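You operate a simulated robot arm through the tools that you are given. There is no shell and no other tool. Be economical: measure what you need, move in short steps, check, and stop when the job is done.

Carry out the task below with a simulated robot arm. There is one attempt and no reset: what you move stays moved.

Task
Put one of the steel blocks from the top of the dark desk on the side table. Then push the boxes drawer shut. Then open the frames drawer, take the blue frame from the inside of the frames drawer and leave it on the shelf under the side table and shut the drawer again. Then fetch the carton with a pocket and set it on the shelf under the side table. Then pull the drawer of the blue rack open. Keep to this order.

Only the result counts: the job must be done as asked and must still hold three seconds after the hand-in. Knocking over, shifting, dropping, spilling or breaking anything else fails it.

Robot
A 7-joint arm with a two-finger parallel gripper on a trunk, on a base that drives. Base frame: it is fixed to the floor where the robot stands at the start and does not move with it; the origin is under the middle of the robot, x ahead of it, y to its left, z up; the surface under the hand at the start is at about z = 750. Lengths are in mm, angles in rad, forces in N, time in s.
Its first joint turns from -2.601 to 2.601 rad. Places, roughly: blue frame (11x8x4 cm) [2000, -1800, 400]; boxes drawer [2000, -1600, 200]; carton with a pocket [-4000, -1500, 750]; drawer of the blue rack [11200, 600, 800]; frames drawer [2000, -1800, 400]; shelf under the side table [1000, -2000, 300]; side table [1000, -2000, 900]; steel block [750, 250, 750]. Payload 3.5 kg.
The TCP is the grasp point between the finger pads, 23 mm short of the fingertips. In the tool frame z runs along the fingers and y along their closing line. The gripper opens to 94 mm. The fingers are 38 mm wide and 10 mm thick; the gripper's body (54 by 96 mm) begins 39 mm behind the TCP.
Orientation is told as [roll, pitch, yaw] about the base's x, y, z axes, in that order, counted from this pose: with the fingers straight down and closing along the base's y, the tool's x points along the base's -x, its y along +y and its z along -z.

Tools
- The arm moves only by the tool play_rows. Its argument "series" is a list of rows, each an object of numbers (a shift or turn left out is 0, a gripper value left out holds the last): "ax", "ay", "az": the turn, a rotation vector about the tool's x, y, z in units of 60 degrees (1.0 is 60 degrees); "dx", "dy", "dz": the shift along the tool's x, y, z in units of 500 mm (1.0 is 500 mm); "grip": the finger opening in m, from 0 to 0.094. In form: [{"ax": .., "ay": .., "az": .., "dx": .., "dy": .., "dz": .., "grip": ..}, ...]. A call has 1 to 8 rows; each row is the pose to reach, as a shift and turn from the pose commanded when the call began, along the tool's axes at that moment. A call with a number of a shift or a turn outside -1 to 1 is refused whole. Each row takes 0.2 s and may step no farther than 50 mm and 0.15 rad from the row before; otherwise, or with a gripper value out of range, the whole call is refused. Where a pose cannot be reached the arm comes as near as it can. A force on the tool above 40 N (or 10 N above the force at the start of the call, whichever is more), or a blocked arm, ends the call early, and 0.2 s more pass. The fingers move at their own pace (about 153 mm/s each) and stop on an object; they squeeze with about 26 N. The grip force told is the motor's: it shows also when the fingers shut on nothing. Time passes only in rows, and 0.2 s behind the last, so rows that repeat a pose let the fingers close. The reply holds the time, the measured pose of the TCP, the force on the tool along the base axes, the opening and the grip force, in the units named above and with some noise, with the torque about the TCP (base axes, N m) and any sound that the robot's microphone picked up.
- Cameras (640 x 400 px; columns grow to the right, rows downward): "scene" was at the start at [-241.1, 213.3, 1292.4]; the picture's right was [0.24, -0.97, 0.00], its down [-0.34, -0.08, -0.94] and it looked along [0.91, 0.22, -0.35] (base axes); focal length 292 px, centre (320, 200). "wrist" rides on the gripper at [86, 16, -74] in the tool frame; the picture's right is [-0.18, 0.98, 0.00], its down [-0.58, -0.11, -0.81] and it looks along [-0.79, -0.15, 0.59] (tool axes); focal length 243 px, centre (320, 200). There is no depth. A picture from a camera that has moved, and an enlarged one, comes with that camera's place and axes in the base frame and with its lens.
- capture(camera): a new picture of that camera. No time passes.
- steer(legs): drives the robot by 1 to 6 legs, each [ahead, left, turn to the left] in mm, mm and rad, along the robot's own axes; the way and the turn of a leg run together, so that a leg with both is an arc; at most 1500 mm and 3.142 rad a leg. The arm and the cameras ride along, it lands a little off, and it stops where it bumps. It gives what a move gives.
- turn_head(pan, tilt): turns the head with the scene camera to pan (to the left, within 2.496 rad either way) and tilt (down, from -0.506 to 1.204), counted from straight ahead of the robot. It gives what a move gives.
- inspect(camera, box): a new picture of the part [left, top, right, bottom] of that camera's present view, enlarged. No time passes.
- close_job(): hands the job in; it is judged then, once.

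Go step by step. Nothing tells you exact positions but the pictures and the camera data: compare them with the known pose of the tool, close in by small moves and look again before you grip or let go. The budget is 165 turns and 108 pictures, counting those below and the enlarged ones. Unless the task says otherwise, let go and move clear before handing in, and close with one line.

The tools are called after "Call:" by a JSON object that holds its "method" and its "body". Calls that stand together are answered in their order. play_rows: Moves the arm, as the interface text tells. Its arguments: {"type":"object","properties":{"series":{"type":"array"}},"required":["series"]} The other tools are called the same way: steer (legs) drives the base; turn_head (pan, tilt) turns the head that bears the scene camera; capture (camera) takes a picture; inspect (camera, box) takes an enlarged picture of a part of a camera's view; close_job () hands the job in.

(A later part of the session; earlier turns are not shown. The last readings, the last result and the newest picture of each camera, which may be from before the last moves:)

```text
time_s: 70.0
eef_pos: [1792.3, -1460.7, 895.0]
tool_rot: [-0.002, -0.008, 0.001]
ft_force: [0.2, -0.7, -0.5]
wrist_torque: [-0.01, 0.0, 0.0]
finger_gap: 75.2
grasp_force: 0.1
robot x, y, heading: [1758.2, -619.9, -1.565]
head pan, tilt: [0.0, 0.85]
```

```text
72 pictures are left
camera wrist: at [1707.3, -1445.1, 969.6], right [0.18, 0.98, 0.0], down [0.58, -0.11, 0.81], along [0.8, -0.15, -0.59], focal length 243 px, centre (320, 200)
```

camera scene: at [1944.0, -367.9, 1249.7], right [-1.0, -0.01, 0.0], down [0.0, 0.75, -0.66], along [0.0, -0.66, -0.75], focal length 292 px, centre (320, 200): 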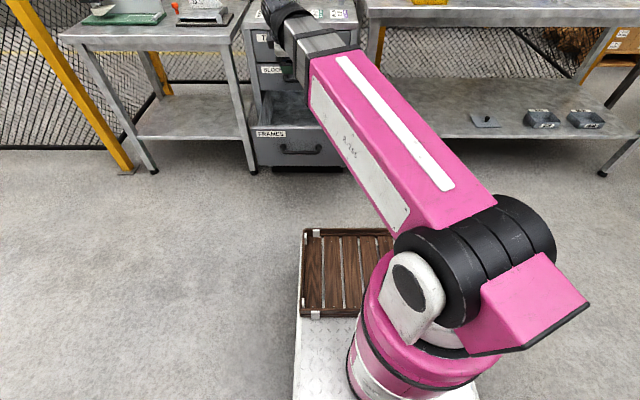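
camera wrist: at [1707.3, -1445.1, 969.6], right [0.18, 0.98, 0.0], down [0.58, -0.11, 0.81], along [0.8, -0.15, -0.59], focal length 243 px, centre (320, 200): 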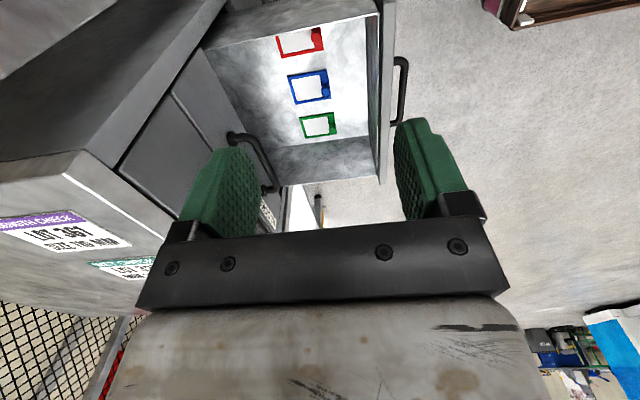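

Call:
{"method": "inspect", "body": {"camera": "wrist", "box": [200, 0, 440, 200]}}

```text
2.00 times, centred on (320, 100) of wrist
camera zoom: at [1707.3, -1445.1, 969.6], right [0.18, 0.98, 0.0], down [0.58, -0.11, 0.81], along [0.8, -0.15, -0.59], focal length 485 px, centre (320, 400)
```

zoom: 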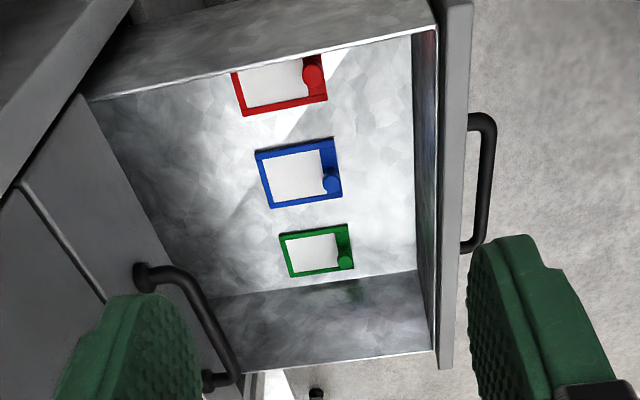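

Three frames lie in a row, red, blue and green. The blue one is at about x 1998–2079, y -1584…-1483, with a knob on its front bar at about [2036, -1491]. I'll move in closer above it.

Call:
{"method": "play_rows", "body": {"series": [{"dx": -0.09}, {"dx": -0.17, "dy": -0.01, "dz": 0.04}, {"dx": -0.244, "dy": -0.03, "dz": 0.09}, {"dx": -0.305, "dy": -0.04, "dz": 0.16}, {"dx": -0.366, "dy": -0.05, "dz": 0.23}, {"dx": -0.42, "dy": -0.06, "dz": 0.3}, {"dx": -0.46, "dy": -0.06, "dz": 0.38}, {"dx": -0.488, "dy": -0.06, "dz": 0.46}]}}

Call:
{"method": "capture", "body": {"camera": "wrist"}}

```text
time_s: 71.8
eef_pos: [2038.3, -1489.7, 664.1]
tool_rot: [-0.002, -0.006, 0.0]
ft_force: [0.2, 0.0, 0.0]
wrist_torque: [0.02, 0.01, 0.02]
finger_gap: 75.0
grasp_force: 0.1
robot x, y, heading: [1757.8, -621.4, -1.563]
head pan, tilt: [0.0, 0.85]
```

```text
70 pictures are left
camera wrist: at [1952.8, -1476.0, 739.3], right [0.18, 0.98, 0.0], down [0.58, -0.11, 0.81], along [0.8, -0.15, -0.59], focal length 243 px, centre (320, 200)
```

wrist: 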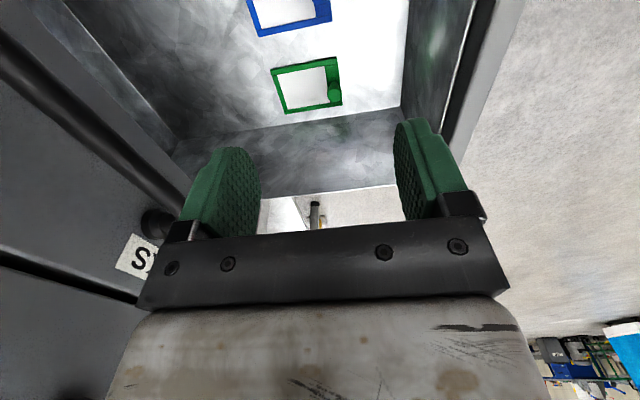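

Call:
{"method": "play_rows", "body": {"series": [{"dx": 0.004, "dy": -0.01, "dz": 0.09}, {"dx": 0.004, "dy": -0.01, "dz": 0.18}, {"dx": 0.004, "dy": -0.01, "dz": 0.27}, {"dx": 0.004, "dy": -0.01, "dz": 0.36}, {"dx": 0.004, "dy": -0.01, "dz": 0.388}]}}

Call:
{"method": "capture", "body": {"camera": "wrist"}}

```text
time_s: 73.0
eef_pos: [2037.6, -1495.0, 471.9]
tool_rot: [-0.002, -0.006, 0.002]
ft_force: [-1.0, -0.1, 0.3]
wrist_torque: [-0.01, 0.02, -0.01]
finger_gap: 74.7
grasp_force: 0.0
robot x, y, heading: [1755.6, -622.0, -1.564]
head pan, tilt: [0.0, 0.85]
```

```text
69 pictures are left
camera wrist: at [1951.6, -1480.5, 546.3], right [0.18, 0.98, 0.0], down [0.58, -0.11, 0.81], along [0.8, -0.15, -0.59], focal length 243 px, centre (320, 200)
```

wrist: 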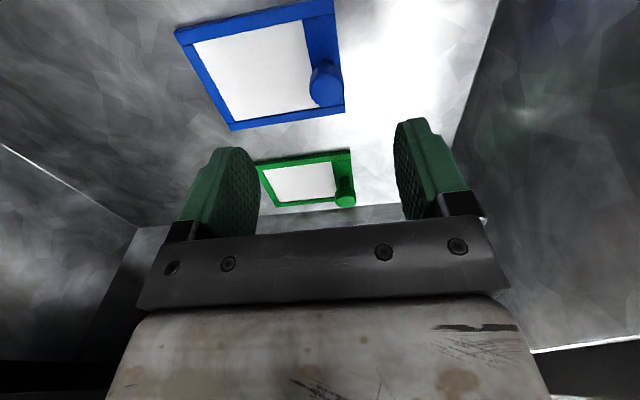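

The knob is right below the TCP, at about [2038, -1495] with its top at about z≈397. I'll go down and grip it.

Call:
{"method": "play_rows", "body": {"series": [{"dz": 0.08}, {"dz": 0.13}, {"dz": 0.15}, {"dz": 0.15, "grip": 0.0}, {"dz": 0.15, "grip": 0.0}, {"dz": 0.15, "grip": 0.0}]}}

Call:
{"method": "capture", "body": {"camera": "wrist"}}

```text
time_s: 74.4
eef_pos: [2037.6, -1495.4, 397.0]
tool_rot: [-0.001, -0.005, 0.0]
ft_force: [0.9, -0.7, 14.3]
wrist_torque: [0.08, 0.18, 0.04]
finger_gap: 20.8
grasp_force: 26.1
robot x, y, heading: [1756.0, -621.6, -1.568]
head pan, tilt: [0.0, 0.85]
```

```text
68 pictures are left
camera wrist: at [1951.4, -1481.3, 472.1], right [0.18, 0.98, 0.0], down [0.58, -0.11, 0.81], along [0.8, -0.15, -0.59], focal length 243 px, centre (320, 200)
```

wrist: 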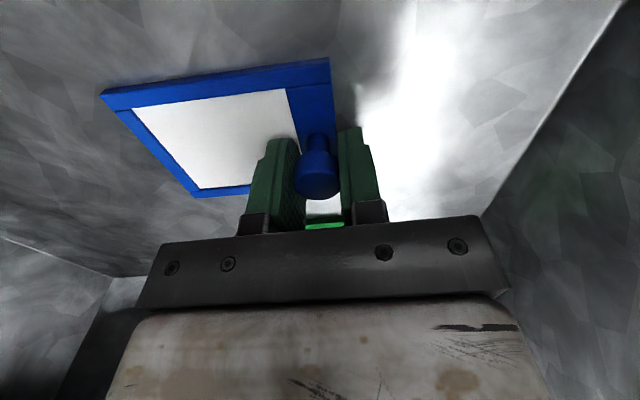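

The knob is gripped, and it has a head on a stem, so it holds well. I'll lift it straight up.

Call:
{"method": "play_rows", "body": {"series": [{"dz": -0.03}, {"dz": -0.1}, {"dz": -0.18}, {"dz": -0.27}, {"dz": -0.36}, {"dz": -0.45}, {"dz": -0.54}, {"dz": -0.62}]}}

Call:
{"method": "capture", "body": {"camera": "wrist"}}

```text
time_s: 76.2
eef_pos: [2035.1, -1496.4, 706.4]
tool_rot: [-0.001, -0.006, 0.002]
ft_force: [-0.1, 0.7, 0.1]
wrist_torque: [0.01, 0.01, -0.01]
finger_gap: 20.7
grasp_force: 25.9
robot x, y, heading: [1756.3, -621.7, -1.564]
head pan, tilt: [0.0, 0.85]
```

```text
67 pictures are left
camera wrist: at [1949.7, -1480.9, 782.1], right [0.18, 0.98, 0.0], down [0.58, -0.11, 0.81], along [0.8, -0.15, -0.59], focal length 243 px, centre (320, 200)
```

wrist: 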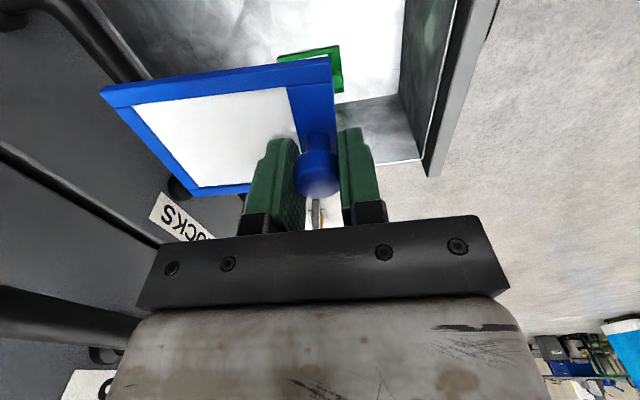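

The frame is held level. The shelf is free left of the trays, which lie at x≈440, 694 and 1021. I'll strafe right so the frame is in front of the shelf at x≈1500.

Call:
{"method": "steer", "body": {"legs": [[0, -535, 0]]}}

Call:
{"method": "turn_head", "body": {"pan": 0.1, "tilt": 0.6}}

Call:
{"method": "capture", "body": {"camera": "scene"}}

Call:
{"method": "capture", "body": {"camera": "wrist"}}

```text
time_s: 79.3
eef_pos: [1493.1, -1498.6, 706.2]
tool_rot: [-0.002, -0.007, -0.003]
ft_force: [-0.1, 0.3, -0.8]
wrist_torque: [0.06, -0.01, 0.01]
finger_gap: 20.4
grasp_force: 25.8
robot x, y, heading: [1220.7, -622.2, -1.571]
head pan, tilt: [0.0, 0.85]
```

```text
time_s: 80.1
eef_pos: [1494.8, -1498.6, 706.1]
tool_rot: [-0.003, -0.008, -0.002]
ft_force: [-0.5, 0.1, -0.4]
wrist_torque: [-0.02, -0.06, 0.0]
finger_gap: 20.7
grasp_force: 25.7
robot x, y, heading: [1219.6, -625.4, -1.575]
head pan, tilt: [0.099, 0.6]
```

```text
66 pictures are left
camera scene: at [1417.2, -380.3, 1270.5], right [-0.99, -0.1, 0.0], down [-0.06, 0.56, -0.82], along [0.08, -0.82, -0.57], focal length 292 px, centre (320, 200)
```

scene: 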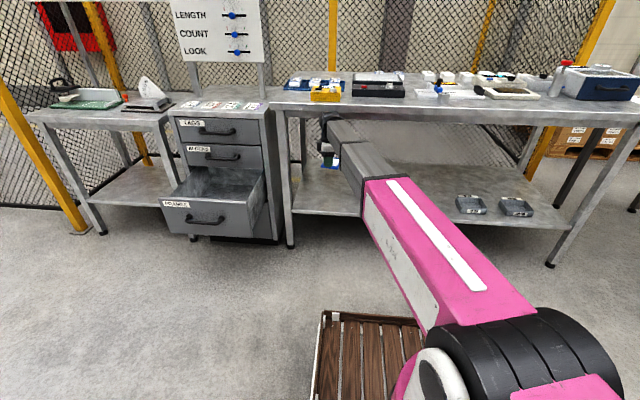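

```text
65 pictures are left
camera wrist: at [1408.5, -1483.7, 781.7], right [0.19, 0.98, 0.0], down [0.58, -0.11, 0.81], along [0.8, -0.15, -0.59], focal length 243 px, centre (320, 200)
```

wrist: 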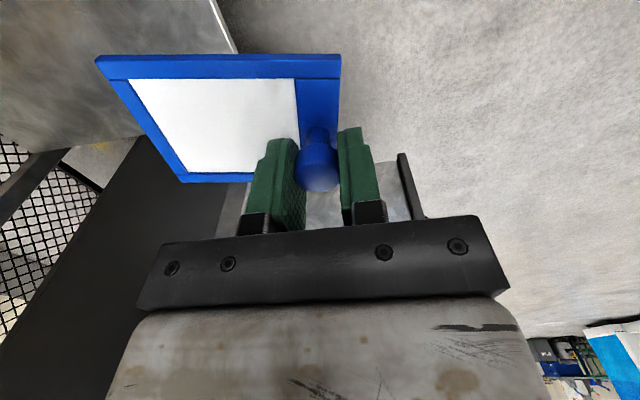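

I'll lower to z≈400 in front of the shelf opening, then check how the arm sits relative to the table's edge.

Call:
{"method": "play_rows", "body": {"series": [{"dz": 0.09}, {"dz": 0.18}, {"dz": 0.27}, {"dz": 0.36}, {"dz": 0.45}, {"dz": 0.54}, {"dz": 0.615}]}}

Call:
{"method": "capture", "body": {"camera": "scene"}}

Call:
{"method": "capture", "body": {"camera": "wrist"}}

```text
time_s: 81.7
eef_pos: [1498.0, -1499.5, 399.8]
tool_rot: [0.0, -0.007, -0.005]
ft_force: [-0.5, 0.1, -0.7]
wrist_torque: [-0.01, 0.01, -0.03]
finger_gap: 20.5
grasp_force: 25.8
robot x, y, heading: [1221.2, -625.9, -1.572]
head pan, tilt: [0.099, 0.6]
```

```text
64 pictures are left
camera scene: at [1417.2, -380.4, 1270.6], right [-0.99, -0.1, 0.0], down [-0.06, 0.56, -0.83], along [0.08, -0.82, -0.56], focal length 292 px, centre (320, 200)
```

scene: 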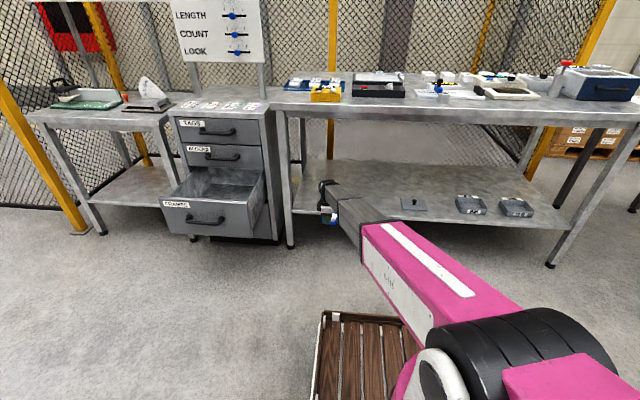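

```text
63 pictures are left
camera wrist: at [1411.1, -1483.3, 474.4], right [0.19, 0.98, 0.0], down [0.58, -0.11, 0.81], along [0.8, -0.15, -0.59], focal length 243 px, centre (320, 200)
```

wrist: 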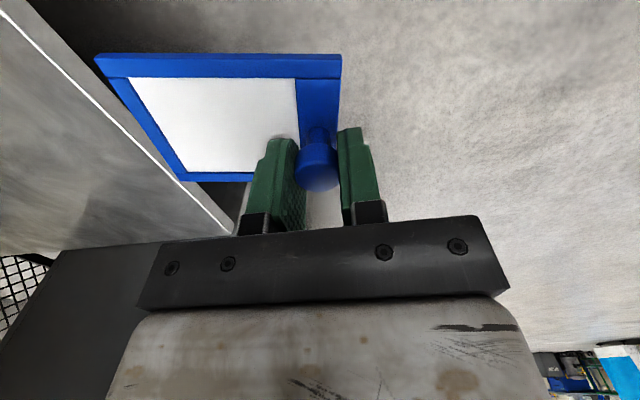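

The shelf surface is at about z≈280 and its front edge at y≈-1680. I'll drive ahead to bring the frame over the shelf.

Call:
{"method": "steer", "body": {"legs": [[250, 0, 0]]}}

Call:
{"method": "capture", "body": {"camera": "wrist"}}

Call:
{"method": "capture", "body": {"camera": "scene"}}

```text
time_s: 83.5
eef_pos: [1496.5, -1747.4, 399.6]
tool_rot: [-0.001, -0.007, -0.005]
ft_force: [0.1, 1.0, -0.4]
wrist_torque: [0.01, 0.03, -0.01]
finger_gap: 20.6
grasp_force: 25.8
robot x, y, heading: [1220.3, -875.6, -1.567]
head pan, tilt: [0.099, 0.6]
```

```text
62 pictures are left
camera wrist: at [1410.8, -1732.9, 474.7], right [0.19, 0.98, 0.0], down [0.58, -0.11, 0.81], along [0.8, -0.15, -0.59], focal length 243 px, centre (320, 200)
```

wrist: 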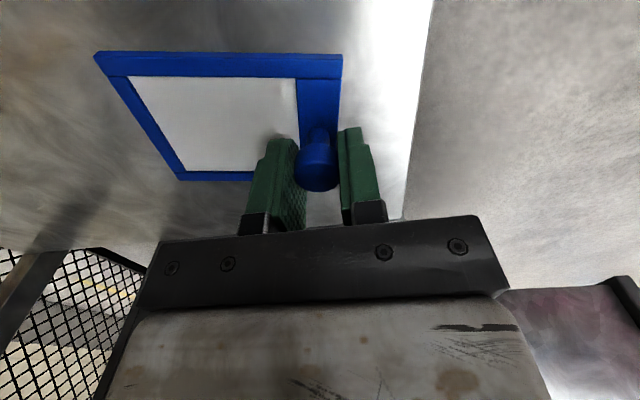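

```text
61 pictures are left
camera scene: at [1417.5, -630.2, 1270.6], right [-0.99, -0.1, 0.0], down [-0.06, 0.56, -0.83], along [0.08, -0.82, -0.56], focal length 292 px, centre (320, 200)
```

scene: 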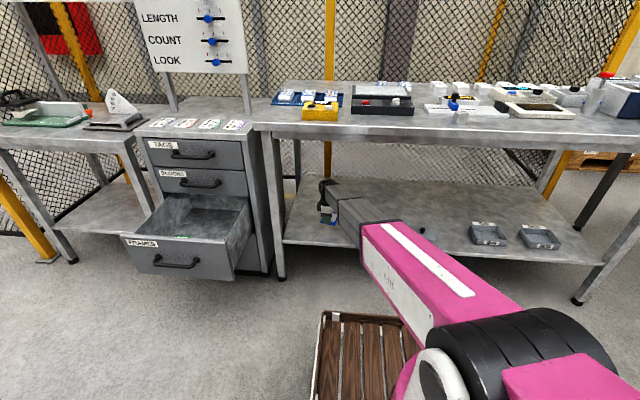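

The frame is over the shelf, so I'll lower it until contact.

Call:
{"method": "play_rows", "body": {"series": [{"dz": 0.06}, {"dz": 0.11}, {"dz": 0.13}, {"dz": 0.145}, {"dz": 0.16}, {"dz": 0.17}, {"dz": 0.18}, {"dz": 0.19}]}}

Call:
{"method": "capture", "body": {"camera": "wrist"}}

```text
time_s: 84.7
eef_pos: [1498.0, -1748.9, 328.9]
tool_rot: [-0.005, -0.01, -0.004]
ft_force: [-1.3, 1.1, 12.3]
wrist_torque: [0.18, 0.08, 0.04]
finger_gap: 20.7
grasp_force: 26.1
robot x, y, heading: [1225.4, -872.8, -1.575]
head pan, tilt: [0.099, 0.6]
stopped in row 5: the force on the tool passed its limit at 51 N (the readings are from after the stop); the commanded pose is now the measured one
```

```text
60 pictures are left
camera wrist: at [1411.8, -1733.6, 403.8], right [0.19, 0.98, 0.0], down [0.57, -0.11, 0.81], along [0.8, -0.16, -0.58], focal length 243 px, centre (320, 200)
```

wrist: 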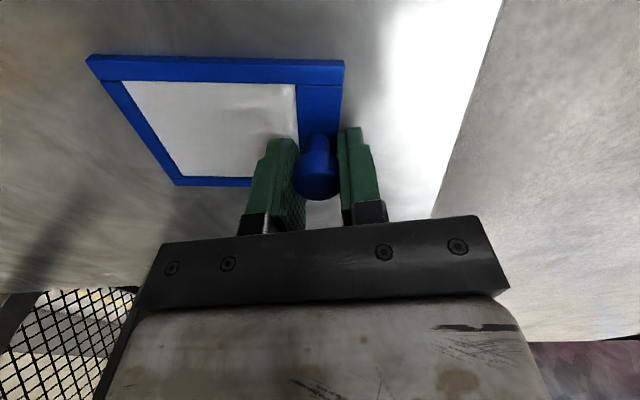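

The frame is down. I'll release, rise a little and drive straight back.

Call:
{"method": "play_rows", "body": {"series": [{"grip": 0.04}, {"grip": 0.06}, {"grip": 0.06, "dz": -0.06}, {"grip": 0.06, "dz": -0.13}]}}

Call:
{"method": "capture", "body": {"camera": "wrist"}}

Call:
{"method": "steer", "body": {"legs": [[-260, 0, 0]]}}

Call:
{"method": "capture", "body": {"camera": "scene"}}

```text
time_s: 85.7
eef_pos: [1497.2, -1749.1, 393.4]
tool_rot: [-0.005, -0.009, -0.004]
ft_force: [0.8, 0.6, -0.2]
wrist_torque: [0.01, 0.0, 0.01]
finger_gap: 59.8
grasp_force: 0.0
robot x, y, heading: [1217.6, -871.4, -1.567]
head pan, tilt: [0.099, 0.6]
```

```text
59 pictures are left
camera wrist: at [1411.3, -1733.4, 468.9], right [0.19, 0.98, 0.0], down [0.57, -0.11, 0.81], along [0.8, -0.15, -0.58], focal length 243 px, centre (320, 200)
```

wrist: 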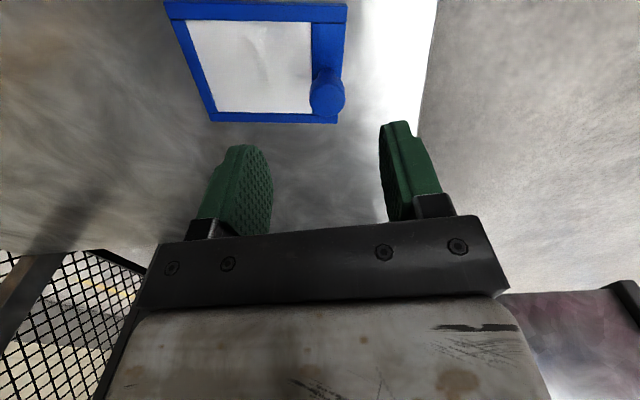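

```text
time_s: 87.5
eef_pos: [1500.6, -1488.7, 393.7]
tool_rot: [-0.004, -0.008, -0.002]
ft_force: [0.5, 0.2, 0.2]
wrist_torque: [-0.02, 0.04, -0.01]
finger_gap: 59.8
grasp_force: 0.1
robot x, y, heading: [1220.5, -616.8, -1.566]
head pan, tilt: [0.099, 0.6]
```

```text
58 pictures are left
camera scene: at [1416.3, -370.1, 1270.6], right [-0.99, -0.1, 0.0], down [-0.06, 0.56, -0.83], along [0.08, -0.82, -0.56], focal length 292 px, centre (320, 200)
```

scene: 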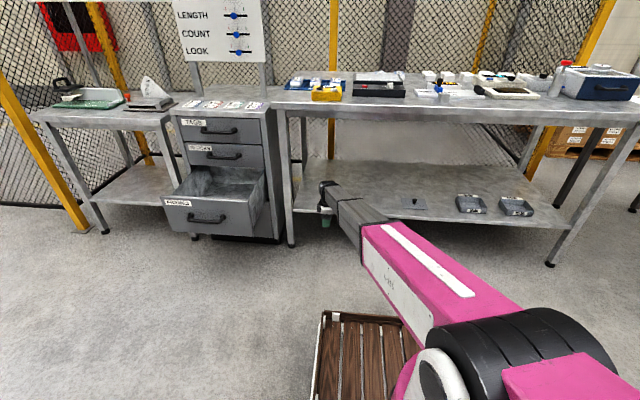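

Next I'll shut the frames drawer. I'll raise the arm, strafe back left, and reverse the earlier reorientation.

Call:
{"method": "play_rows", "body": {"series": [{"dz": -0.1}, {"dz": -0.2}, {"dz": -0.3}, {"dz": -0.4}, {"dz": -0.5}, {"dz": -0.6}, {"dz": -0.7}, {"dz": -0.8}]}}

Call:
{"method": "play_rows", "body": {"series": [{"dz": -0.1}, {"dz": -0.2}, {"dz": -0.2, "dy": 0.1}, {"dz": -0.2, "dy": 0.2}, {"dz": -0.2, "dy": 0.3}, {"dz": -0.2, "dy": 0.4}, {"dz": -0.2, "dy": 0.5}]}}

Call:
{"method": "steer", "body": {"legs": [[0, 540, 0]]}}

Call:
{"method": "play_rows", "body": {"series": [{"ax": 0.125}, {"ax": 0.25}, {"ax": 0.375}, {"ax": 0.5}, {"ax": 0.625}, {"ax": 0.75}, {"ax": 0.875}, {"ax": 1.0}]}}

Call:
{"method": "play_rows", "body": {"series": [{"ax": 0.13}, {"ax": 0.26}, {"ax": 0.39}, {"ax": 0.5}]}}

```text
time_s: 89.3
eef_pos: [1497.9, -1487.8, 790.3]
tool_rot: [-0.005, -0.008, -0.003]
ft_force: [-0.1, -0.7, -0.1]
wrist_torque: [0.0, -0.01, -0.01]
finger_gap: 60.2
grasp_force: 0.0
robot x, y, heading: [1224.2, -616.5, -1.568]
head pan, tilt: [0.099, 0.6]
```

```text
time_s: 90.9
eef_pos: [1494.7, -1236.7, 894.8]
tool_rot: [-0.004, -0.007, -0.001]
ft_force: [-0.3, -0.4, 0.4]
wrist_torque: [0.02, -0.01, 0.02]
finger_gap: 60.0
grasp_force: 0.0
robot x, y, heading: [1223.6, -616.1, -1.569]
head pan, tilt: [0.099, 0.6]
```

```text
time_s: 94.1
eef_pos: [2033.5, -1238.9, 893.6]
tool_rot: [-0.003, -0.008, -0.008]
ft_force: [0.1, 0.1, 0.6]
wrist_torque: [0.03, 0.01, -0.01]
finger_gap: 59.8
grasp_force: 0.2
robot x, y, heading: [1763.7, -615.8, -1.575]
head pan, tilt: [0.099, 0.6]
```

```text
time_s: 95.9
eef_pos: [2034.5, -1238.5, 894.2]
tool_rot: [-1.053, -0.007, -0.007]
ft_force: [0.1, 0.3, -0.5]
wrist_torque: [-0.01, 0.02, 0.0]
finger_gap: 59.8
grasp_force: 0.0
robot x, y, heading: [1760.1, -613.1, -1.569]
head pan, tilt: [0.099, 0.6]
```

```text
time_s: 96.9
eef_pos: [2033.4, -1239.4, 893.0]
tool_rot: [-1.576, -0.006, -0.007]
ft_force: [-0.4, -0.1, -0.5]
wrist_torque: [0.0, -0.03, 0.0]
finger_gap: 59.9
grasp_force: 0.1
robot x, y, heading: [1765.0, -613.0, -1.574]
head pan, tilt: [0.099, 0.6]
```

Call:
{"method": "play_rows", "body": {"series": [{"dy": 0.098, "grip": 0.075}, {"dy": 0.196}, {"dy": 0.294}, {"dy": 0.392}, {"dy": 0.49}, {"dy": 0.588}, {"dy": 0.686}, {"dy": 0.784}]}}

Call:
{"method": "play_rows", "body": {"series": [{"dy": 0.035}, {"dy": 0.07}]}}

Call:
{"method": "capture", "body": {"camera": "wrist"}}

```text
time_s: 98.7
eef_pos: [2039.2, -1237.8, 501.1]
tool_rot: [-1.576, -0.006, -0.007]
ft_force: [-0.5, 0.3, 0.4]
wrist_torque: [-0.03, 0.02, -0.02]
finger_gap: 74.8
grasp_force: 0.1
robot x, y, heading: [1760.5, -613.3, -1.575]
head pan, tilt: [0.099, 0.6]
```

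```text
time_s: 99.3
eef_pos: [2037.7, -1239.3, 465.0]
tool_rot: [-1.575, -0.006, -0.005]
ft_force: [-0.2, -0.6, 0.4]
wrist_torque: [0.03, 0.0, 0.0]
finger_gap: 74.9
grasp_force: 0.0
robot x, y, heading: [1765.0, -610.8, -1.573]
head pan, tilt: [0.099, 0.6]
```

```text
57 pictures are left
camera wrist: at [1953.2, -1166.1, 450.1], right [0.19, -0.01, -0.98], down [0.59, 0.8, 0.11], along [0.79, -0.6, 0.16], focal length 243 px, centre (320, 200)
```

wrist: 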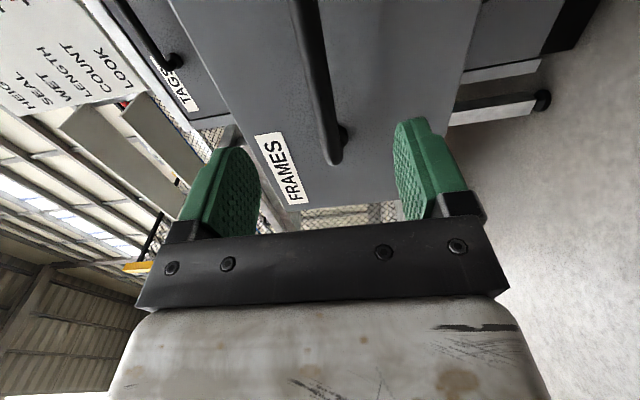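

The bar sits between the fingers. I'll drive ahead 90 mm and push the drawer shut with the arm.

Call:
{"method": "steer", "body": {"legs": [[90, 0, 0]]}}

Call:
{"method": "play_rows", "body": {"series": [{"dz": 0.06}, {"dz": 0.14}, {"dz": 0.22}, {"dz": 0.3}, {"dz": 0.38}, {"dz": 0.46}, {"dz": 0.53}, {"dz": 0.58}]}}

Call:
{"method": "play_rows", "body": {"series": [{"dz": 0.02}, {"dz": 0.04}, {"dz": 0.06}]}}

Call:
{"method": "capture", "body": {"camera": "wrist"}}

```text
time_s: 100.4
eef_pos: [2038.0, -1329.0, 465.2]
tool_rot: [-1.574, -0.007, -0.008]
ft_force: [-0.1, 0.1, -0.3]
wrist_torque: [-0.02, -0.01, 0.01]
finger_gap: 74.9
grasp_force: 0.2
robot x, y, heading: [1759.3, -704.3, -1.572]
head pan, tilt: [0.099, 0.6]
```

```text
time_s: 102.2
eef_pos: [2033.4, -1622.2, 466.2]
tool_rot: [-1.573, -0.008, -0.008]
ft_force: [-0.4, 0.1, -0.3]
wrist_torque: [0.04, 0.03, -0.01]
finger_gap: 74.8
grasp_force: 0.1
robot x, y, heading: [1760.5, -705.7, -1.577]
head pan, tilt: [0.099, 0.6]
```

```text
time_s: 102.7
eef_pos: [2033.5, -1628.9, 465.5]
tool_rot: [-1.57, -0.007, -0.006]
ft_force: [-0.1, 2.2, -1.1]
wrist_torque: [0.01, 0.02, 0.06]
finger_gap: 75.0
grasp_force: 0.0
robot x, y, heading: [1761.7, -706.0, -1.578]
head pan, tilt: [0.099, 0.6]
stopped in row 2: the force on the tool passed its limit at 57 N (the readings are from after the stop); the commanded pose is now the measured one
```

```text
56 pictures are left
camera wrist: at [1949.1, -1554.3, 450.5], right [0.19, 0.0, -0.98], down [0.59, 0.8, 0.11], along [0.79, -0.6, 0.15], focal length 243 px, centre (320, 200)
```

wrist: 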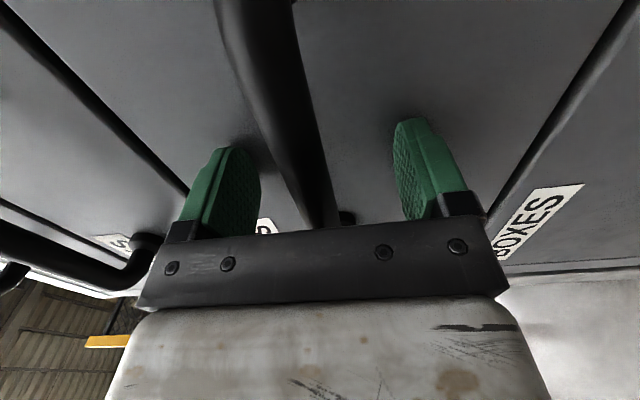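

The drawer is shut, stopping at the same depth as the boxes drawer. I'll withdraw, raise and fold the arm to tool-down before travelling to the carton.

Call:
{"method": "play_rows", "body": {"series": [{"dz": -0.09}, {"dz": -0.18}, {"dz": -0.27}, {"dz": -0.36}, {"dz": -0.45}, {"dz": -0.54}, {"dz": -0.6}]}}

Call:
{"method": "play_rows", "body": {"series": [{"dy": -0.098}, {"dy": -0.196}, {"dy": -0.294}, {"dy": -0.392}, {"dy": -0.49}, {"dy": -0.588}, {"dy": -0.686}, {"dy": -0.784}]}}

Call:
{"method": "play_rows", "body": {"series": [{"ax": -0.125, "dy": -0.06}, {"ax": -0.25, "dy": -0.12}, {"ax": -0.375, "dy": -0.18}, {"ax": -0.5, "dy": -0.24}, {"ax": -0.625, "dy": -0.3}, {"ax": -0.75, "dy": -0.3}, {"ax": -0.875, "dy": -0.3}, {"ax": -1.0, "dy": -0.3}]}}

Call:
{"method": "play_rows", "body": {"series": [{"ax": -0.13}, {"ax": -0.26}, {"ax": -0.39}, {"ax": -0.5}]}}

Call:
{"method": "steer", "body": {"legs": [[0, 0, -1.57]]}}

Call:
{"method": "turn_head", "body": {"pan": 0.0, "tilt": 0.35}}

Call:
{"method": "capture", "body": {"camera": "scene"}}

```text
time_s: 104.3
eef_pos: [2034.8, -1324.4, 464.6]
tool_rot: [-1.573, -0.007, -0.008]
ft_force: [-0.3, -0.2, 0.2]
wrist_torque: [0.02, 0.0, 0.03]
finger_gap: 74.8
grasp_force: 0.2
robot x, y, heading: [1765.5, -703.1, -1.578]
head pan, tilt: [0.099, 0.6]
```

```text
time_s: 106.1
eef_pos: [2033.9, -1328.4, 857.3]
tool_rot: [-1.572, -0.006, -0.007]
ft_force: [-0.3, -0.2, -0.3]
wrist_torque: [-0.01, 0.0, 0.01]
finger_gap: 74.9
grasp_force: 0.2
robot x, y, heading: [1759.4, -704.7, -1.577]
head pan, tilt: [0.099, 0.6]
```

```text
time_s: 107.9
eef_pos: [2031.6, -1328.5, 1008.2]
tool_rot: [-0.521, -0.01, -0.006]
ft_force: [0.4, -0.2, 0.4]
wrist_torque: [-0.02, -0.01, 0.01]
finger_gap: 75.1
grasp_force: 0.0
robot x, y, heading: [1758.8, -703.0, -1.58]
head pan, tilt: [0.099, 0.6]
```

```text
time_s: 108.9
eef_pos: [2030.9, -1328.6, 1008.3]
tool_rot: [0.002, -0.007, -0.007]
ft_force: [0.3, 0.3, -0.4]
wrist_torque: [-0.01, 0.01, 0.01]
finger_gap: 75.1
grasp_force: 0.1
robot x, y, heading: [1761.2, -705.9, -1.578]
head pan, tilt: [0.099, 0.6]
```

```text
time_s: 113.2
eef_pos: [1126.9, -951.2, 1008.3]
tool_rot: [-0.001, -0.008, -1.614]
ft_force: [0.4, -0.8, -0.6]
wrist_torque: [-0.01, 0.01, 0.01]
finger_gap: 75.0
grasp_force: 0.1
robot x, y, heading: [1761.1, -701.9, 3.103]
head pan, tilt: [0.099, 0.6]
```

```text
time_s: 113.9
eef_pos: [1127.6, -950.0, 1008.2]
tool_rot: [-0.002, -0.008, -1.615]
ft_force: [0.5, 0.1, 0.3]
wrist_torque: [-0.03, -0.01, 0.02]
finger_gap: 75.0
grasp_force: 0.1
robot x, y, heading: [1762.8, -705.8, 3.096]
head pan, tilt: [0.0, 0.351]
```

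```text
55 pictures are left
camera scene: at [1988.6, -902.6, 1293.3], right [0.04, 1.0, 0.0], down [0.34, -0.01, -0.94], along [-0.94, 0.04, -0.34], focal length 292 px, centre (320, 200)
```

scene: 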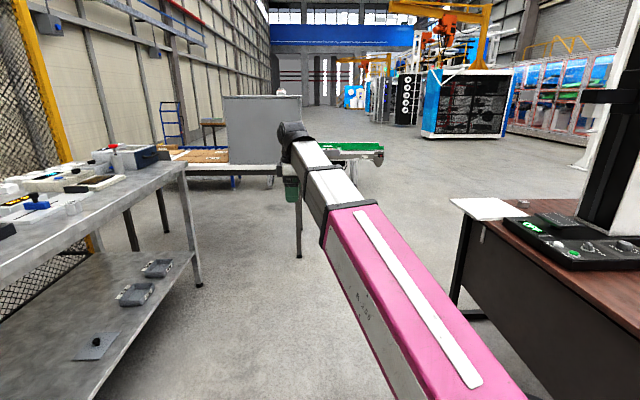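

I'm facing -x down the aisle. I'll move along y≈-580 between the desks and look again.

Call:
{"method": "steer", "body": {"legs": [[0, -130, 0.042], [1500, 0, 0]]}}

Call:
{"method": "turn_head", "body": {"pan": 0.2, "tilt": 0.3}}

Call:
{"method": "capture", "body": {"camera": "scene"}}

```text
time_s: 122.3
eef_pos: [-364.6, -860.0, 1008.4]
tool_rot: [0.0, -0.006, -1.566]
ft_force: [0.2, 0.0, 0.7]
wrist_torque: [-0.03, 0.02, -0.02]
finger_gap: 74.8
grasp_force: 0.0
robot x, y, heading: [255.3, -584.7, -3.13]
head pan, tilt: [0.0, 0.351]
```

```text
time_s: 123.0
eef_pos: [-363.8, -860.3, 1008.4]
tool_rot: [0.002, -0.006, -1.567]
ft_force: [0.1, -0.2, -0.5]
wrist_torque: [-0.03, 0.01, -0.01]
finger_gap: 75.2
grasp_force: 0.0
robot x, y, heading: [257.1, -579.3, -3.133]
head pan, tilt: [0.201, 0.3]
```

```text
54 pictures are left
camera scene: at [495.5, -787.1, 1298.0], right [-0.21, 0.98, 0.0], down [0.29, 0.06, -0.96], along [-0.93, -0.2, -0.3], focal length 292 px, centre (320, 200)
```

scene: 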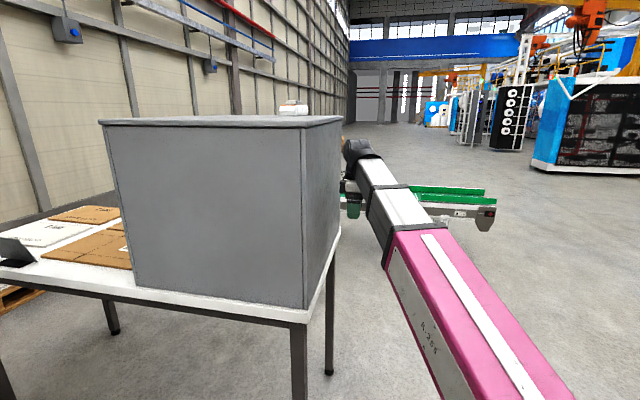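

A green conveyor seems to stand across the way ahead, around x≈-1000. I'll step ahead a bit, shift right, and look at it.

Call:
{"method": "steer", "body": {"legs": [[0, -60, 0], [250, 0, 0]]}}

Call:
{"method": "turn_head", "body": {"pan": -0.25, "tilt": 0.4}}

Call:
{"method": "capture", "body": {"camera": "scene"}}

Call:
{"method": "capture", "body": {"camera": "wrist"}}

```text
time_s: 125.4
eef_pos: [-617.4, -804.4, 1008.3]
tool_rot: [0.001, -0.008, -1.567]
ft_force: [0.2, -0.3, -0.2]
wrist_torque: [0.01, 0.04, 0.01]
finger_gap: 75.0
grasp_force: 0.1
robot x, y, heading: [5.4, -524.0, -3.136]
head pan, tilt: [0.201, 0.3]
```

```text
time_s: 126.3
eef_pos: [-617.7, -804.4, 1009.3]
tool_rot: [-0.001, -0.007, -1.566]
ft_force: [0.6, -0.3, 0.1]
wrist_torque: [0.03, 0.01, -0.02]
finger_gap: 74.6
grasp_force: 0.0
robot x, y, heading: [5.4, -523.6, -3.128]
head pan, tilt: [-0.25, 0.4]
```

```text
53 pictures are left
camera scene: at [243.7, -689.4, 1288.8], right [0.24, 0.97, 0.0], down [0.38, -0.09, -0.92], along [-0.89, 0.22, -0.39], focal length 292 px, centre (320, 200)
```

scene: 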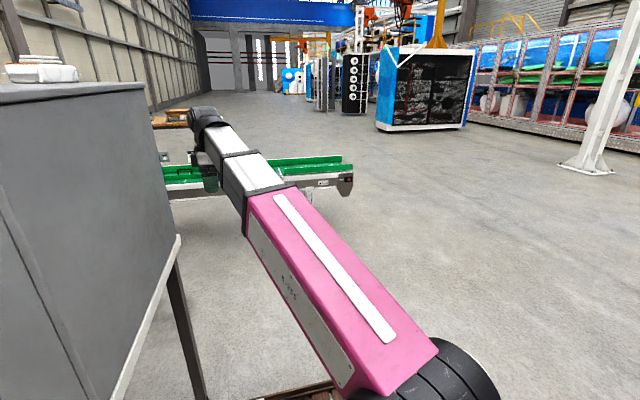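

```text
52 pictures are left
camera wrist: at [-600.5, -718.1, 1083.7], right [0.98, -0.18, 0.0], down [-0.11, -0.58, 0.81], along [-0.14, -0.8, -0.59], focal length 243 px, centre (320, 200)
```

wrist: 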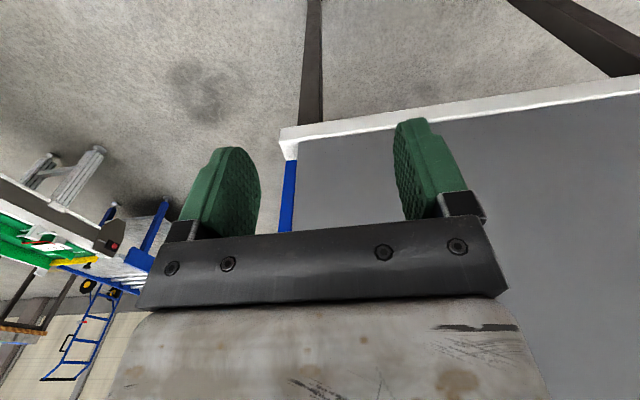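

The conveyor end is at about y≈-210. I'll pass it on the right at y≈+220.

Call:
{"method": "steer", "body": {"legs": [[0, -750, 0], [1500, 0, 0], [500, 0, 0]]}}

Call:
{"method": "turn_head", "body": {"pan": 0.4, "tilt": 0.35}}

Call:
{"method": "capture", "body": {"camera": "scene"}}

```text
time_s: 139.9
eef_pos: [-2603.6, -13.9, 1008.8]
tool_rot: [0.0, -0.009, -1.587]
ft_force: [-0.5, -0.5, 1.2]
wrist_torque: [0.03, -0.01, -0.01]
finger_gap: 75.1
grasp_force: 0.2
robot x, y, heading: [-1977.1, 254.6, 3.131]
head pan, tilt: [-0.25, 0.4]
```

```text
time_s: 140.9
eef_pos: [-2601.1, -13.4, 1007.6]
tool_rot: [0.001, -0.006, -1.586]
ft_force: [-0.4, 0.8, 0.3]
wrist_torque: [-0.02, 0.03, 0.0]
finger_gap: 74.9
grasp_force: 0.0
robot x, y, heading: [-1971.8, 254.0, 3.131]
head pan, tilt: [0.4, 0.351]
```

```text
51 pictures are left
camera scene: at [-1735.8, 24.0, 1293.3], right [-0.38, 0.93, 0.0], down [0.32, 0.13, -0.94], along [-0.87, -0.35, -0.34], focal length 292 px, centre (320, 200)
```

scene: 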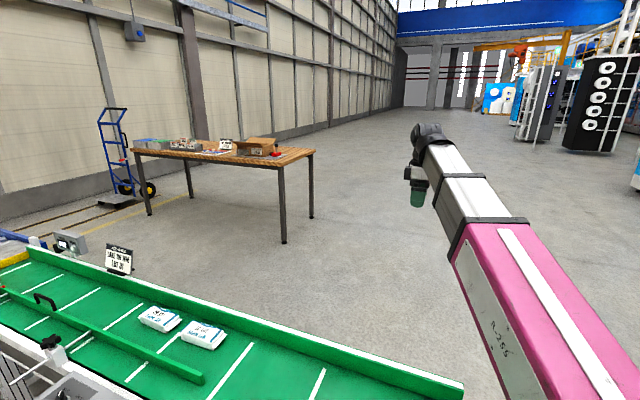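

The wooden table with the cartons stands ahead on the left (x≈-3830…-4480, y≈-1200…-3000). I'll zoom in on it, then drive past the conveyor towards it.

Call:
{"method": "inspect", "body": {"camera": "scene", "box": [120, 110, 320, 235]}}

Call:
{"method": "steer", "body": {"legs": [[950, 0, 0.01], [0, 1450, 0]]}}

Call:
{"method": "turn_head", "body": {"pan": 0.2, "tilt": 0.45}}

Call:
{"method": "capture", "body": {"camera": "scene"}}

```text
3.20 times, centred on (220, 172) of scene
camera zoom: at [-1735.8, 24.0, 1293.3], right [-0.38, 0.93, 0.0], down [0.32, 0.13, -0.94], along [-0.87, -0.35, -0.34], focal length 933 px, centre (640, 288)
```

zoom: 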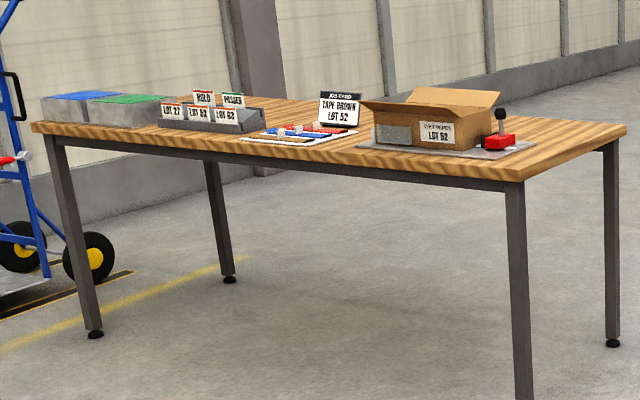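

```text
time_s: 142.8
eef_pos: [-2662.0, -63.8, 1009.1]
tool_rot: [-0.001, -0.008, -1.493]
ft_force: [-0.1, 0.0, 0.3]
wrist_torque: [-0.03, 0.02, 0.03]
finger_gap: 75.0
grasp_force: 0.1
robot x, y, heading: [-2065.0, 262.9, -3.062]
head pan, tilt: [0.4, 0.351]
stopped in leg 1: the robot was blocked; the commanded pose is now the measured one
```

```text
time_s: 143.5
eef_pos: [-2661.2, -62.5, 1008.5]
tool_rot: [0.001, -0.007, -1.492]
ft_force: [0.1, 0.1, -0.4]
wrist_torque: [0.01, -0.04, 0.01]
finger_gap: 74.9
grasp_force: 0.1
robot x, y, heading: [-2058.9, 260.4, -3.061]
head pan, tilt: [0.201, 0.45]
```

```text
49 pictures are left
camera scene: at [-1807.7, 73.4, 1284.1], right [-0.28, 0.96, 0.0], down [0.42, 0.12, -0.9], along [-0.86, -0.25, -0.43], focal length 292 px, centre (320, 200)
```

scene: 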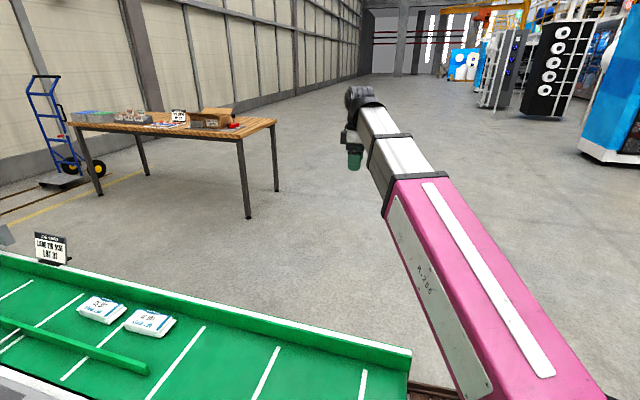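

My left side met the conveyor's overhanging end. I'll back off slightly, move well to the right, straighten, and then pass it.

Call:
{"method": "steer", "body": {"legs": [[-40, 0, 0], [0, -330, 0], [0, 0, -0.08], [1000, 0, 0]]}}

Call:
{"method": "turn_head", "body": {"pan": 1.3, "tilt": 0.5}}

Call:
{"method": "capture", "body": {"camera": "scene"}}

```text
time_s: 151.4
eef_pos: [-3675.4, 303.0, 1008.2]
tool_rot: [-0.001, -0.008, -1.557]
ft_force: [0.3, 0.6, -0.3]
wrist_torque: [-0.01, 0.02, -0.02]
finger_gap: 75.0
grasp_force: 0.2
robot x, y, heading: [-3059.1, 585.1, -3.122]
head pan, tilt: [0.201, 0.45]
```

```text
time_s: 152.8
eef_pos: [-3676.0, 301.9, 1008.7]
tool_rot: [0.001, -0.007, -1.558]
ft_force: [-0.8, 0.3, 0.2]
wrist_torque: [0.01, 0.0, -0.03]
finger_gap: 75.3
grasp_force: 0.0
robot x, y, heading: [-3058.7, 583.3, -3.125]
head pan, tilt: [1.3, 0.499]
```

```text
48 pictures are left
camera scene: at [-2748.6, 313.6, 1279.6], right [-0.97, 0.25, 0.0], down [0.12, 0.46, -0.88], along [-0.22, -0.85, -0.48], focal length 292 px, centre (320, 200)
```

scene: 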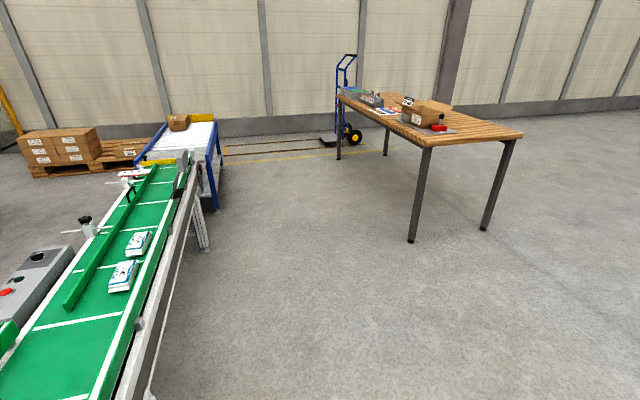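

The way to the table is clear once I'm a bit farther from the conveyor. I'll go ahead, then left, to stand facing the carton.

Call:
{"method": "steer", "body": {"legs": [[200, 0, -0.018], [0, 1400, 0], [0, 450, 0]]}}

Call:
{"method": "turn_head", "body": {"pan": 0.1, "tilt": 0.6}}

Call:
{"method": "capture", "body": {"camera": "scene"}}

Call:
{"method": "capture", "body": {"camera": "wrist"}}

```text
time_s: 163.2
eef_pos: [-3886.0, -1519.6, 1008.9]
tool_rot: [0.001, -0.007, -1.576]
ft_force: [-0.1, 1.0, 0.5]
wrist_torque: [0.0, 0.02, 0.01]
finger_gap: 74.9
grasp_force: 0.1
robot x, y, heading: [-3261.4, -1253.4, 3.143]
head pan, tilt: [1.3, 0.499]
```

```text
time_s: 164.6
eef_pos: [-3885.8, -1519.1, 1008.9]
tool_rot: [0.001, -0.007, -1.577]
ft_force: [-0.8, 0.1, 0.7]
wrist_torque: [0.0, 0.02, -0.03]
finger_gap: 75.0
grasp_force: 0.0
robot x, y, heading: [-3260.8, -1249.7, 3.138]
head pan, tilt: [0.099, 0.6]
```

```text
47 pictures are left
camera scene: at [-3021.5, -1445.9, 1270.6], right [-0.1, 1.0, 0.0], down [0.56, 0.06, -0.83], along [-0.82, -0.08, -0.56], focal length 292 px, centre (320, 200)
```

scene: 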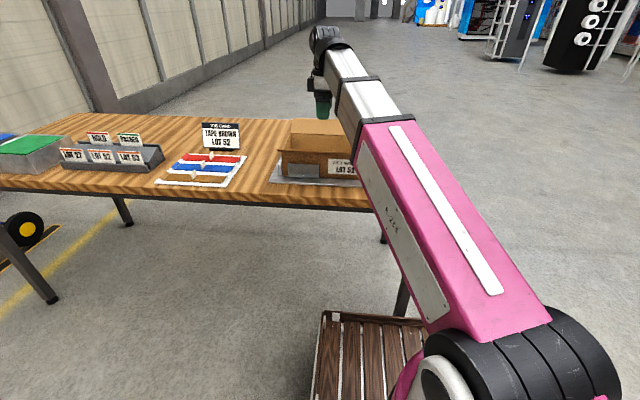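

```text
46 pictures are left
camera wrist: at [-3867.6, -1433.8, 1083.8], right [0.98, -0.19, 0.0], down [-0.11, -0.57, 0.81], along [-0.15, -0.8, -0.59], focal length 243 px, centre (320, 200)
```

wrist: 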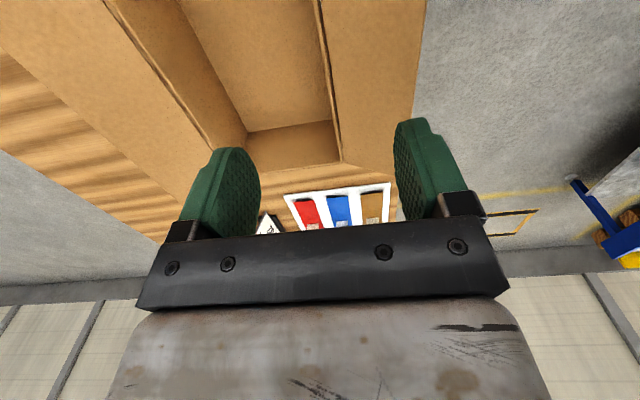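

Call:
{"method": "inspect", "body": {"camera": "scene", "box": [250, 90, 410, 220]}}

```text
3.08 times, centred on (330, 155) of scene
camera zoom: at [-3021.5, -1445.9, 1270.6], right [-0.1, 1.0, 0.0], down [0.56, 0.06, -0.83], along [-0.82, -0.08, -0.56], focal length 897 px, centre (289, 338)
```

zoom: 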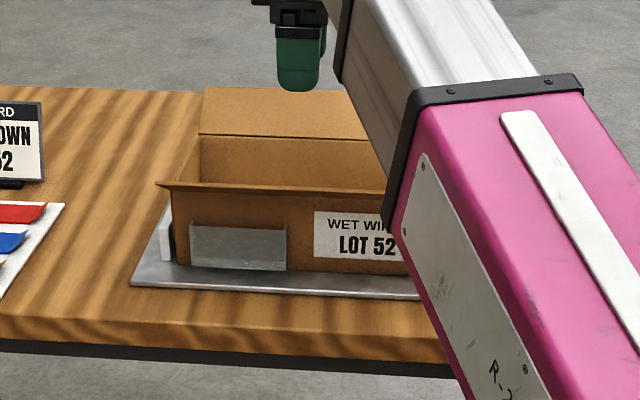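

The carton "WET WIPES LOT 52" has a clear pocket on its front and stands open on a grey plate. I'll move the wrist back and up to see all of it.

Call:
{"method": "play_rows", "body": {"series": [{"dx": 0.09, "dz": -0.03}, {"dx": 0.18, "dz": -0.06}, {"dx": 0.27, "dz": -0.09}, {"dx": 0.36, "dz": -0.12}, {"dx": 0.45, "dz": -0.15}, {"dx": 0.54, "dz": -0.16}, {"dx": 0.63, "dz": -0.16}]}}

Call:
{"method": "capture", "body": {"camera": "wrist"}}

Call:
{"method": "inspect", "body": {"camera": "scene", "box": [250, 90, 410, 220]}}

```text
time_s: 166.2
eef_pos: [-3887.4, -1206.7, 1078.9]
tool_rot: [-0.011, -0.008, -1.576]
ft_force: [0.6, 0.7, 0.2]
wrist_torque: [-0.01, 0.01, 0.01]
finger_gap: 75.2
grasp_force: 0.0
out of reach, approached as far as the arm can: row 6, 7
robot x, y, heading: [-3264.1, -1246.3, 3.136]
head pan, tilt: [0.099, 0.6]
```

```text
44 pictures are left
camera wrist: at [-3868.1, -1120.3, 1153.4], right [0.98, -0.19, -0.01], down [-0.1, -0.57, 0.81], along [-0.16, -0.8, -0.58], focal length 243 px, centre (320, 200)
```

wrist: 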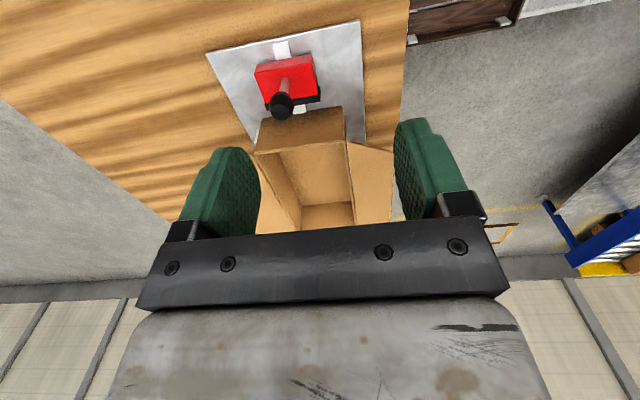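

```text
3.08 times, centred on (330, 155) of scene
camera zoom: at [-3021.4, -1445.7, 1270.6], right [-0.1, 1.0, 0.0], down [0.56, 0.06, -0.83], along [-0.82, -0.08, -0.56], focal length 897 px, centre (289, 338)
```

zoom: 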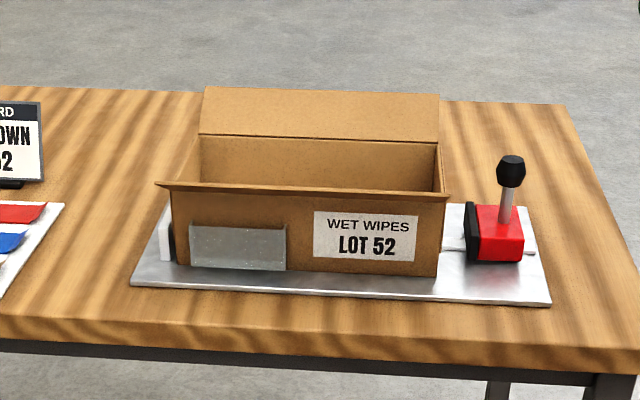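

The carton's near (+y) end wall is free of flaps, at y≈-1370, centred on x≈-3955 with its top at z≈858. There is about 29 mm between it and the clamp jaw. I'll turn the gripper to close along y and move above that end wall.

Call:
{"method": "play_rows", "body": {"series": [{"az": 0.125, "dx": -0.04, "dy": -0.017}, {"az": 0.25, "dx": -0.08, "dy": -0.034}, {"az": 0.375, "dx": -0.126, "dy": -0.051}, {"az": 0.5, "dx": -0.168, "dy": -0.068}, {"az": 0.625, "dx": -0.21, "dy": -0.085}, {"az": 0.75, "dx": -0.252, "dy": -0.102}, {"az": 0.875, "dx": -0.294, "dy": -0.119}, {"az": 1.0, "dx": -0.336, "dy": -0.136}]}}

Call:
{"method": "play_rows", "body": {"series": [{"az": 0.125, "grip": 0.034}, {"az": 0.25, "dz": 0.06}, {"az": 0.375, "dz": 0.12}, {"az": 0.495, "dz": 0.18}]}}

Call:
{"method": "capture", "body": {"camera": "wrist"}}

Call:
{"method": "inspect", "body": {"camera": "scene", "box": [250, 90, 410, 220]}}

```text
time_s: 167.7
eef_pos: [-3944.5, -1336.9, 1077.8]
tool_rot: [-0.003, -0.004, -2.384]
ft_force: [-8.9, 18.0, -5.6]
wrist_torque: [-1.99, -0.39, 1.96]
finger_gap: 75.4
grasp_force: 0.0
robot x, y, heading: [-3259.0, -1247.8, 3.14]
head pan, tilt: [0.099, 0.6]
stopped in row 7: the force on the tool passed its limit at 116 N (the readings are from after the stop); the commanded pose is now the measured one
```

```text
time_s: 168.0
eef_pos: [-3943.3, -1337.6, 1077.0]
tool_rot: [-0.003, -0.003, -2.387]
ft_force: [-5.2, 11.9, -3.2]
wrist_torque: [-1.21, -0.24, 1.19]
finger_gap: 33.9
grasp_force: 0.1
robot x, y, heading: [-3263.2, -1247.9, 3.14]
head pan, tilt: [0.099, 0.6]
stopped in row 1: the force on the tool passed its limit at 84 N (the readings are from after the stop); the commanded pose is now the measured one
```

```text
42 pictures are left
camera wrist: at [-3868.3, -1290.8, 1153.8], right [0.54, -0.84, 0.0], down [-0.49, -0.32, 0.81], along [-0.68, -0.44, -0.59], focal length 243 px, centre (320, 200)
```

wrist: 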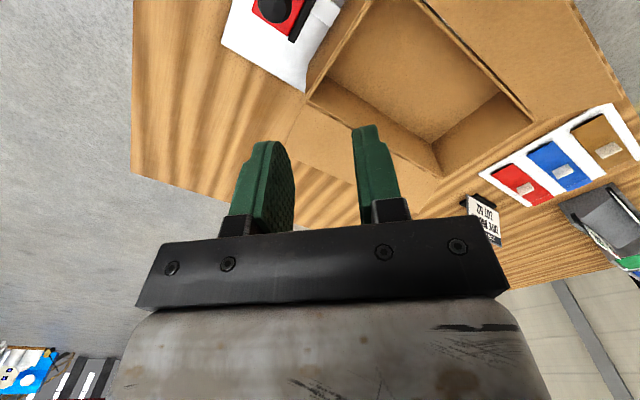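

```text
3.08 times, centred on (330, 155) of scene
camera zoom: at [-3021.5, -1445.8, 1270.6], right [-0.1, 1.0, 0.0], down [0.56, 0.05, -0.83], along [-0.82, -0.08, -0.56], focal length 897 px, centre (289, 338)
```

zoom: 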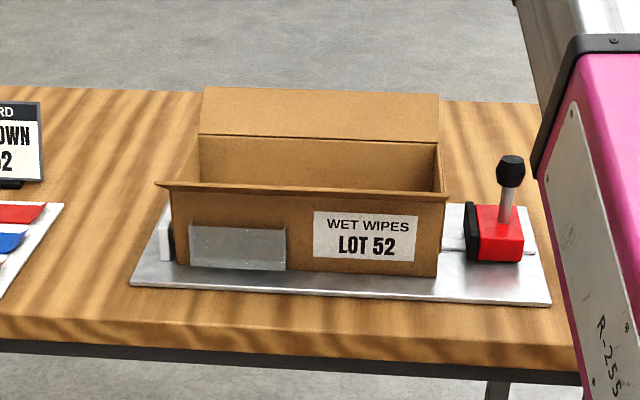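

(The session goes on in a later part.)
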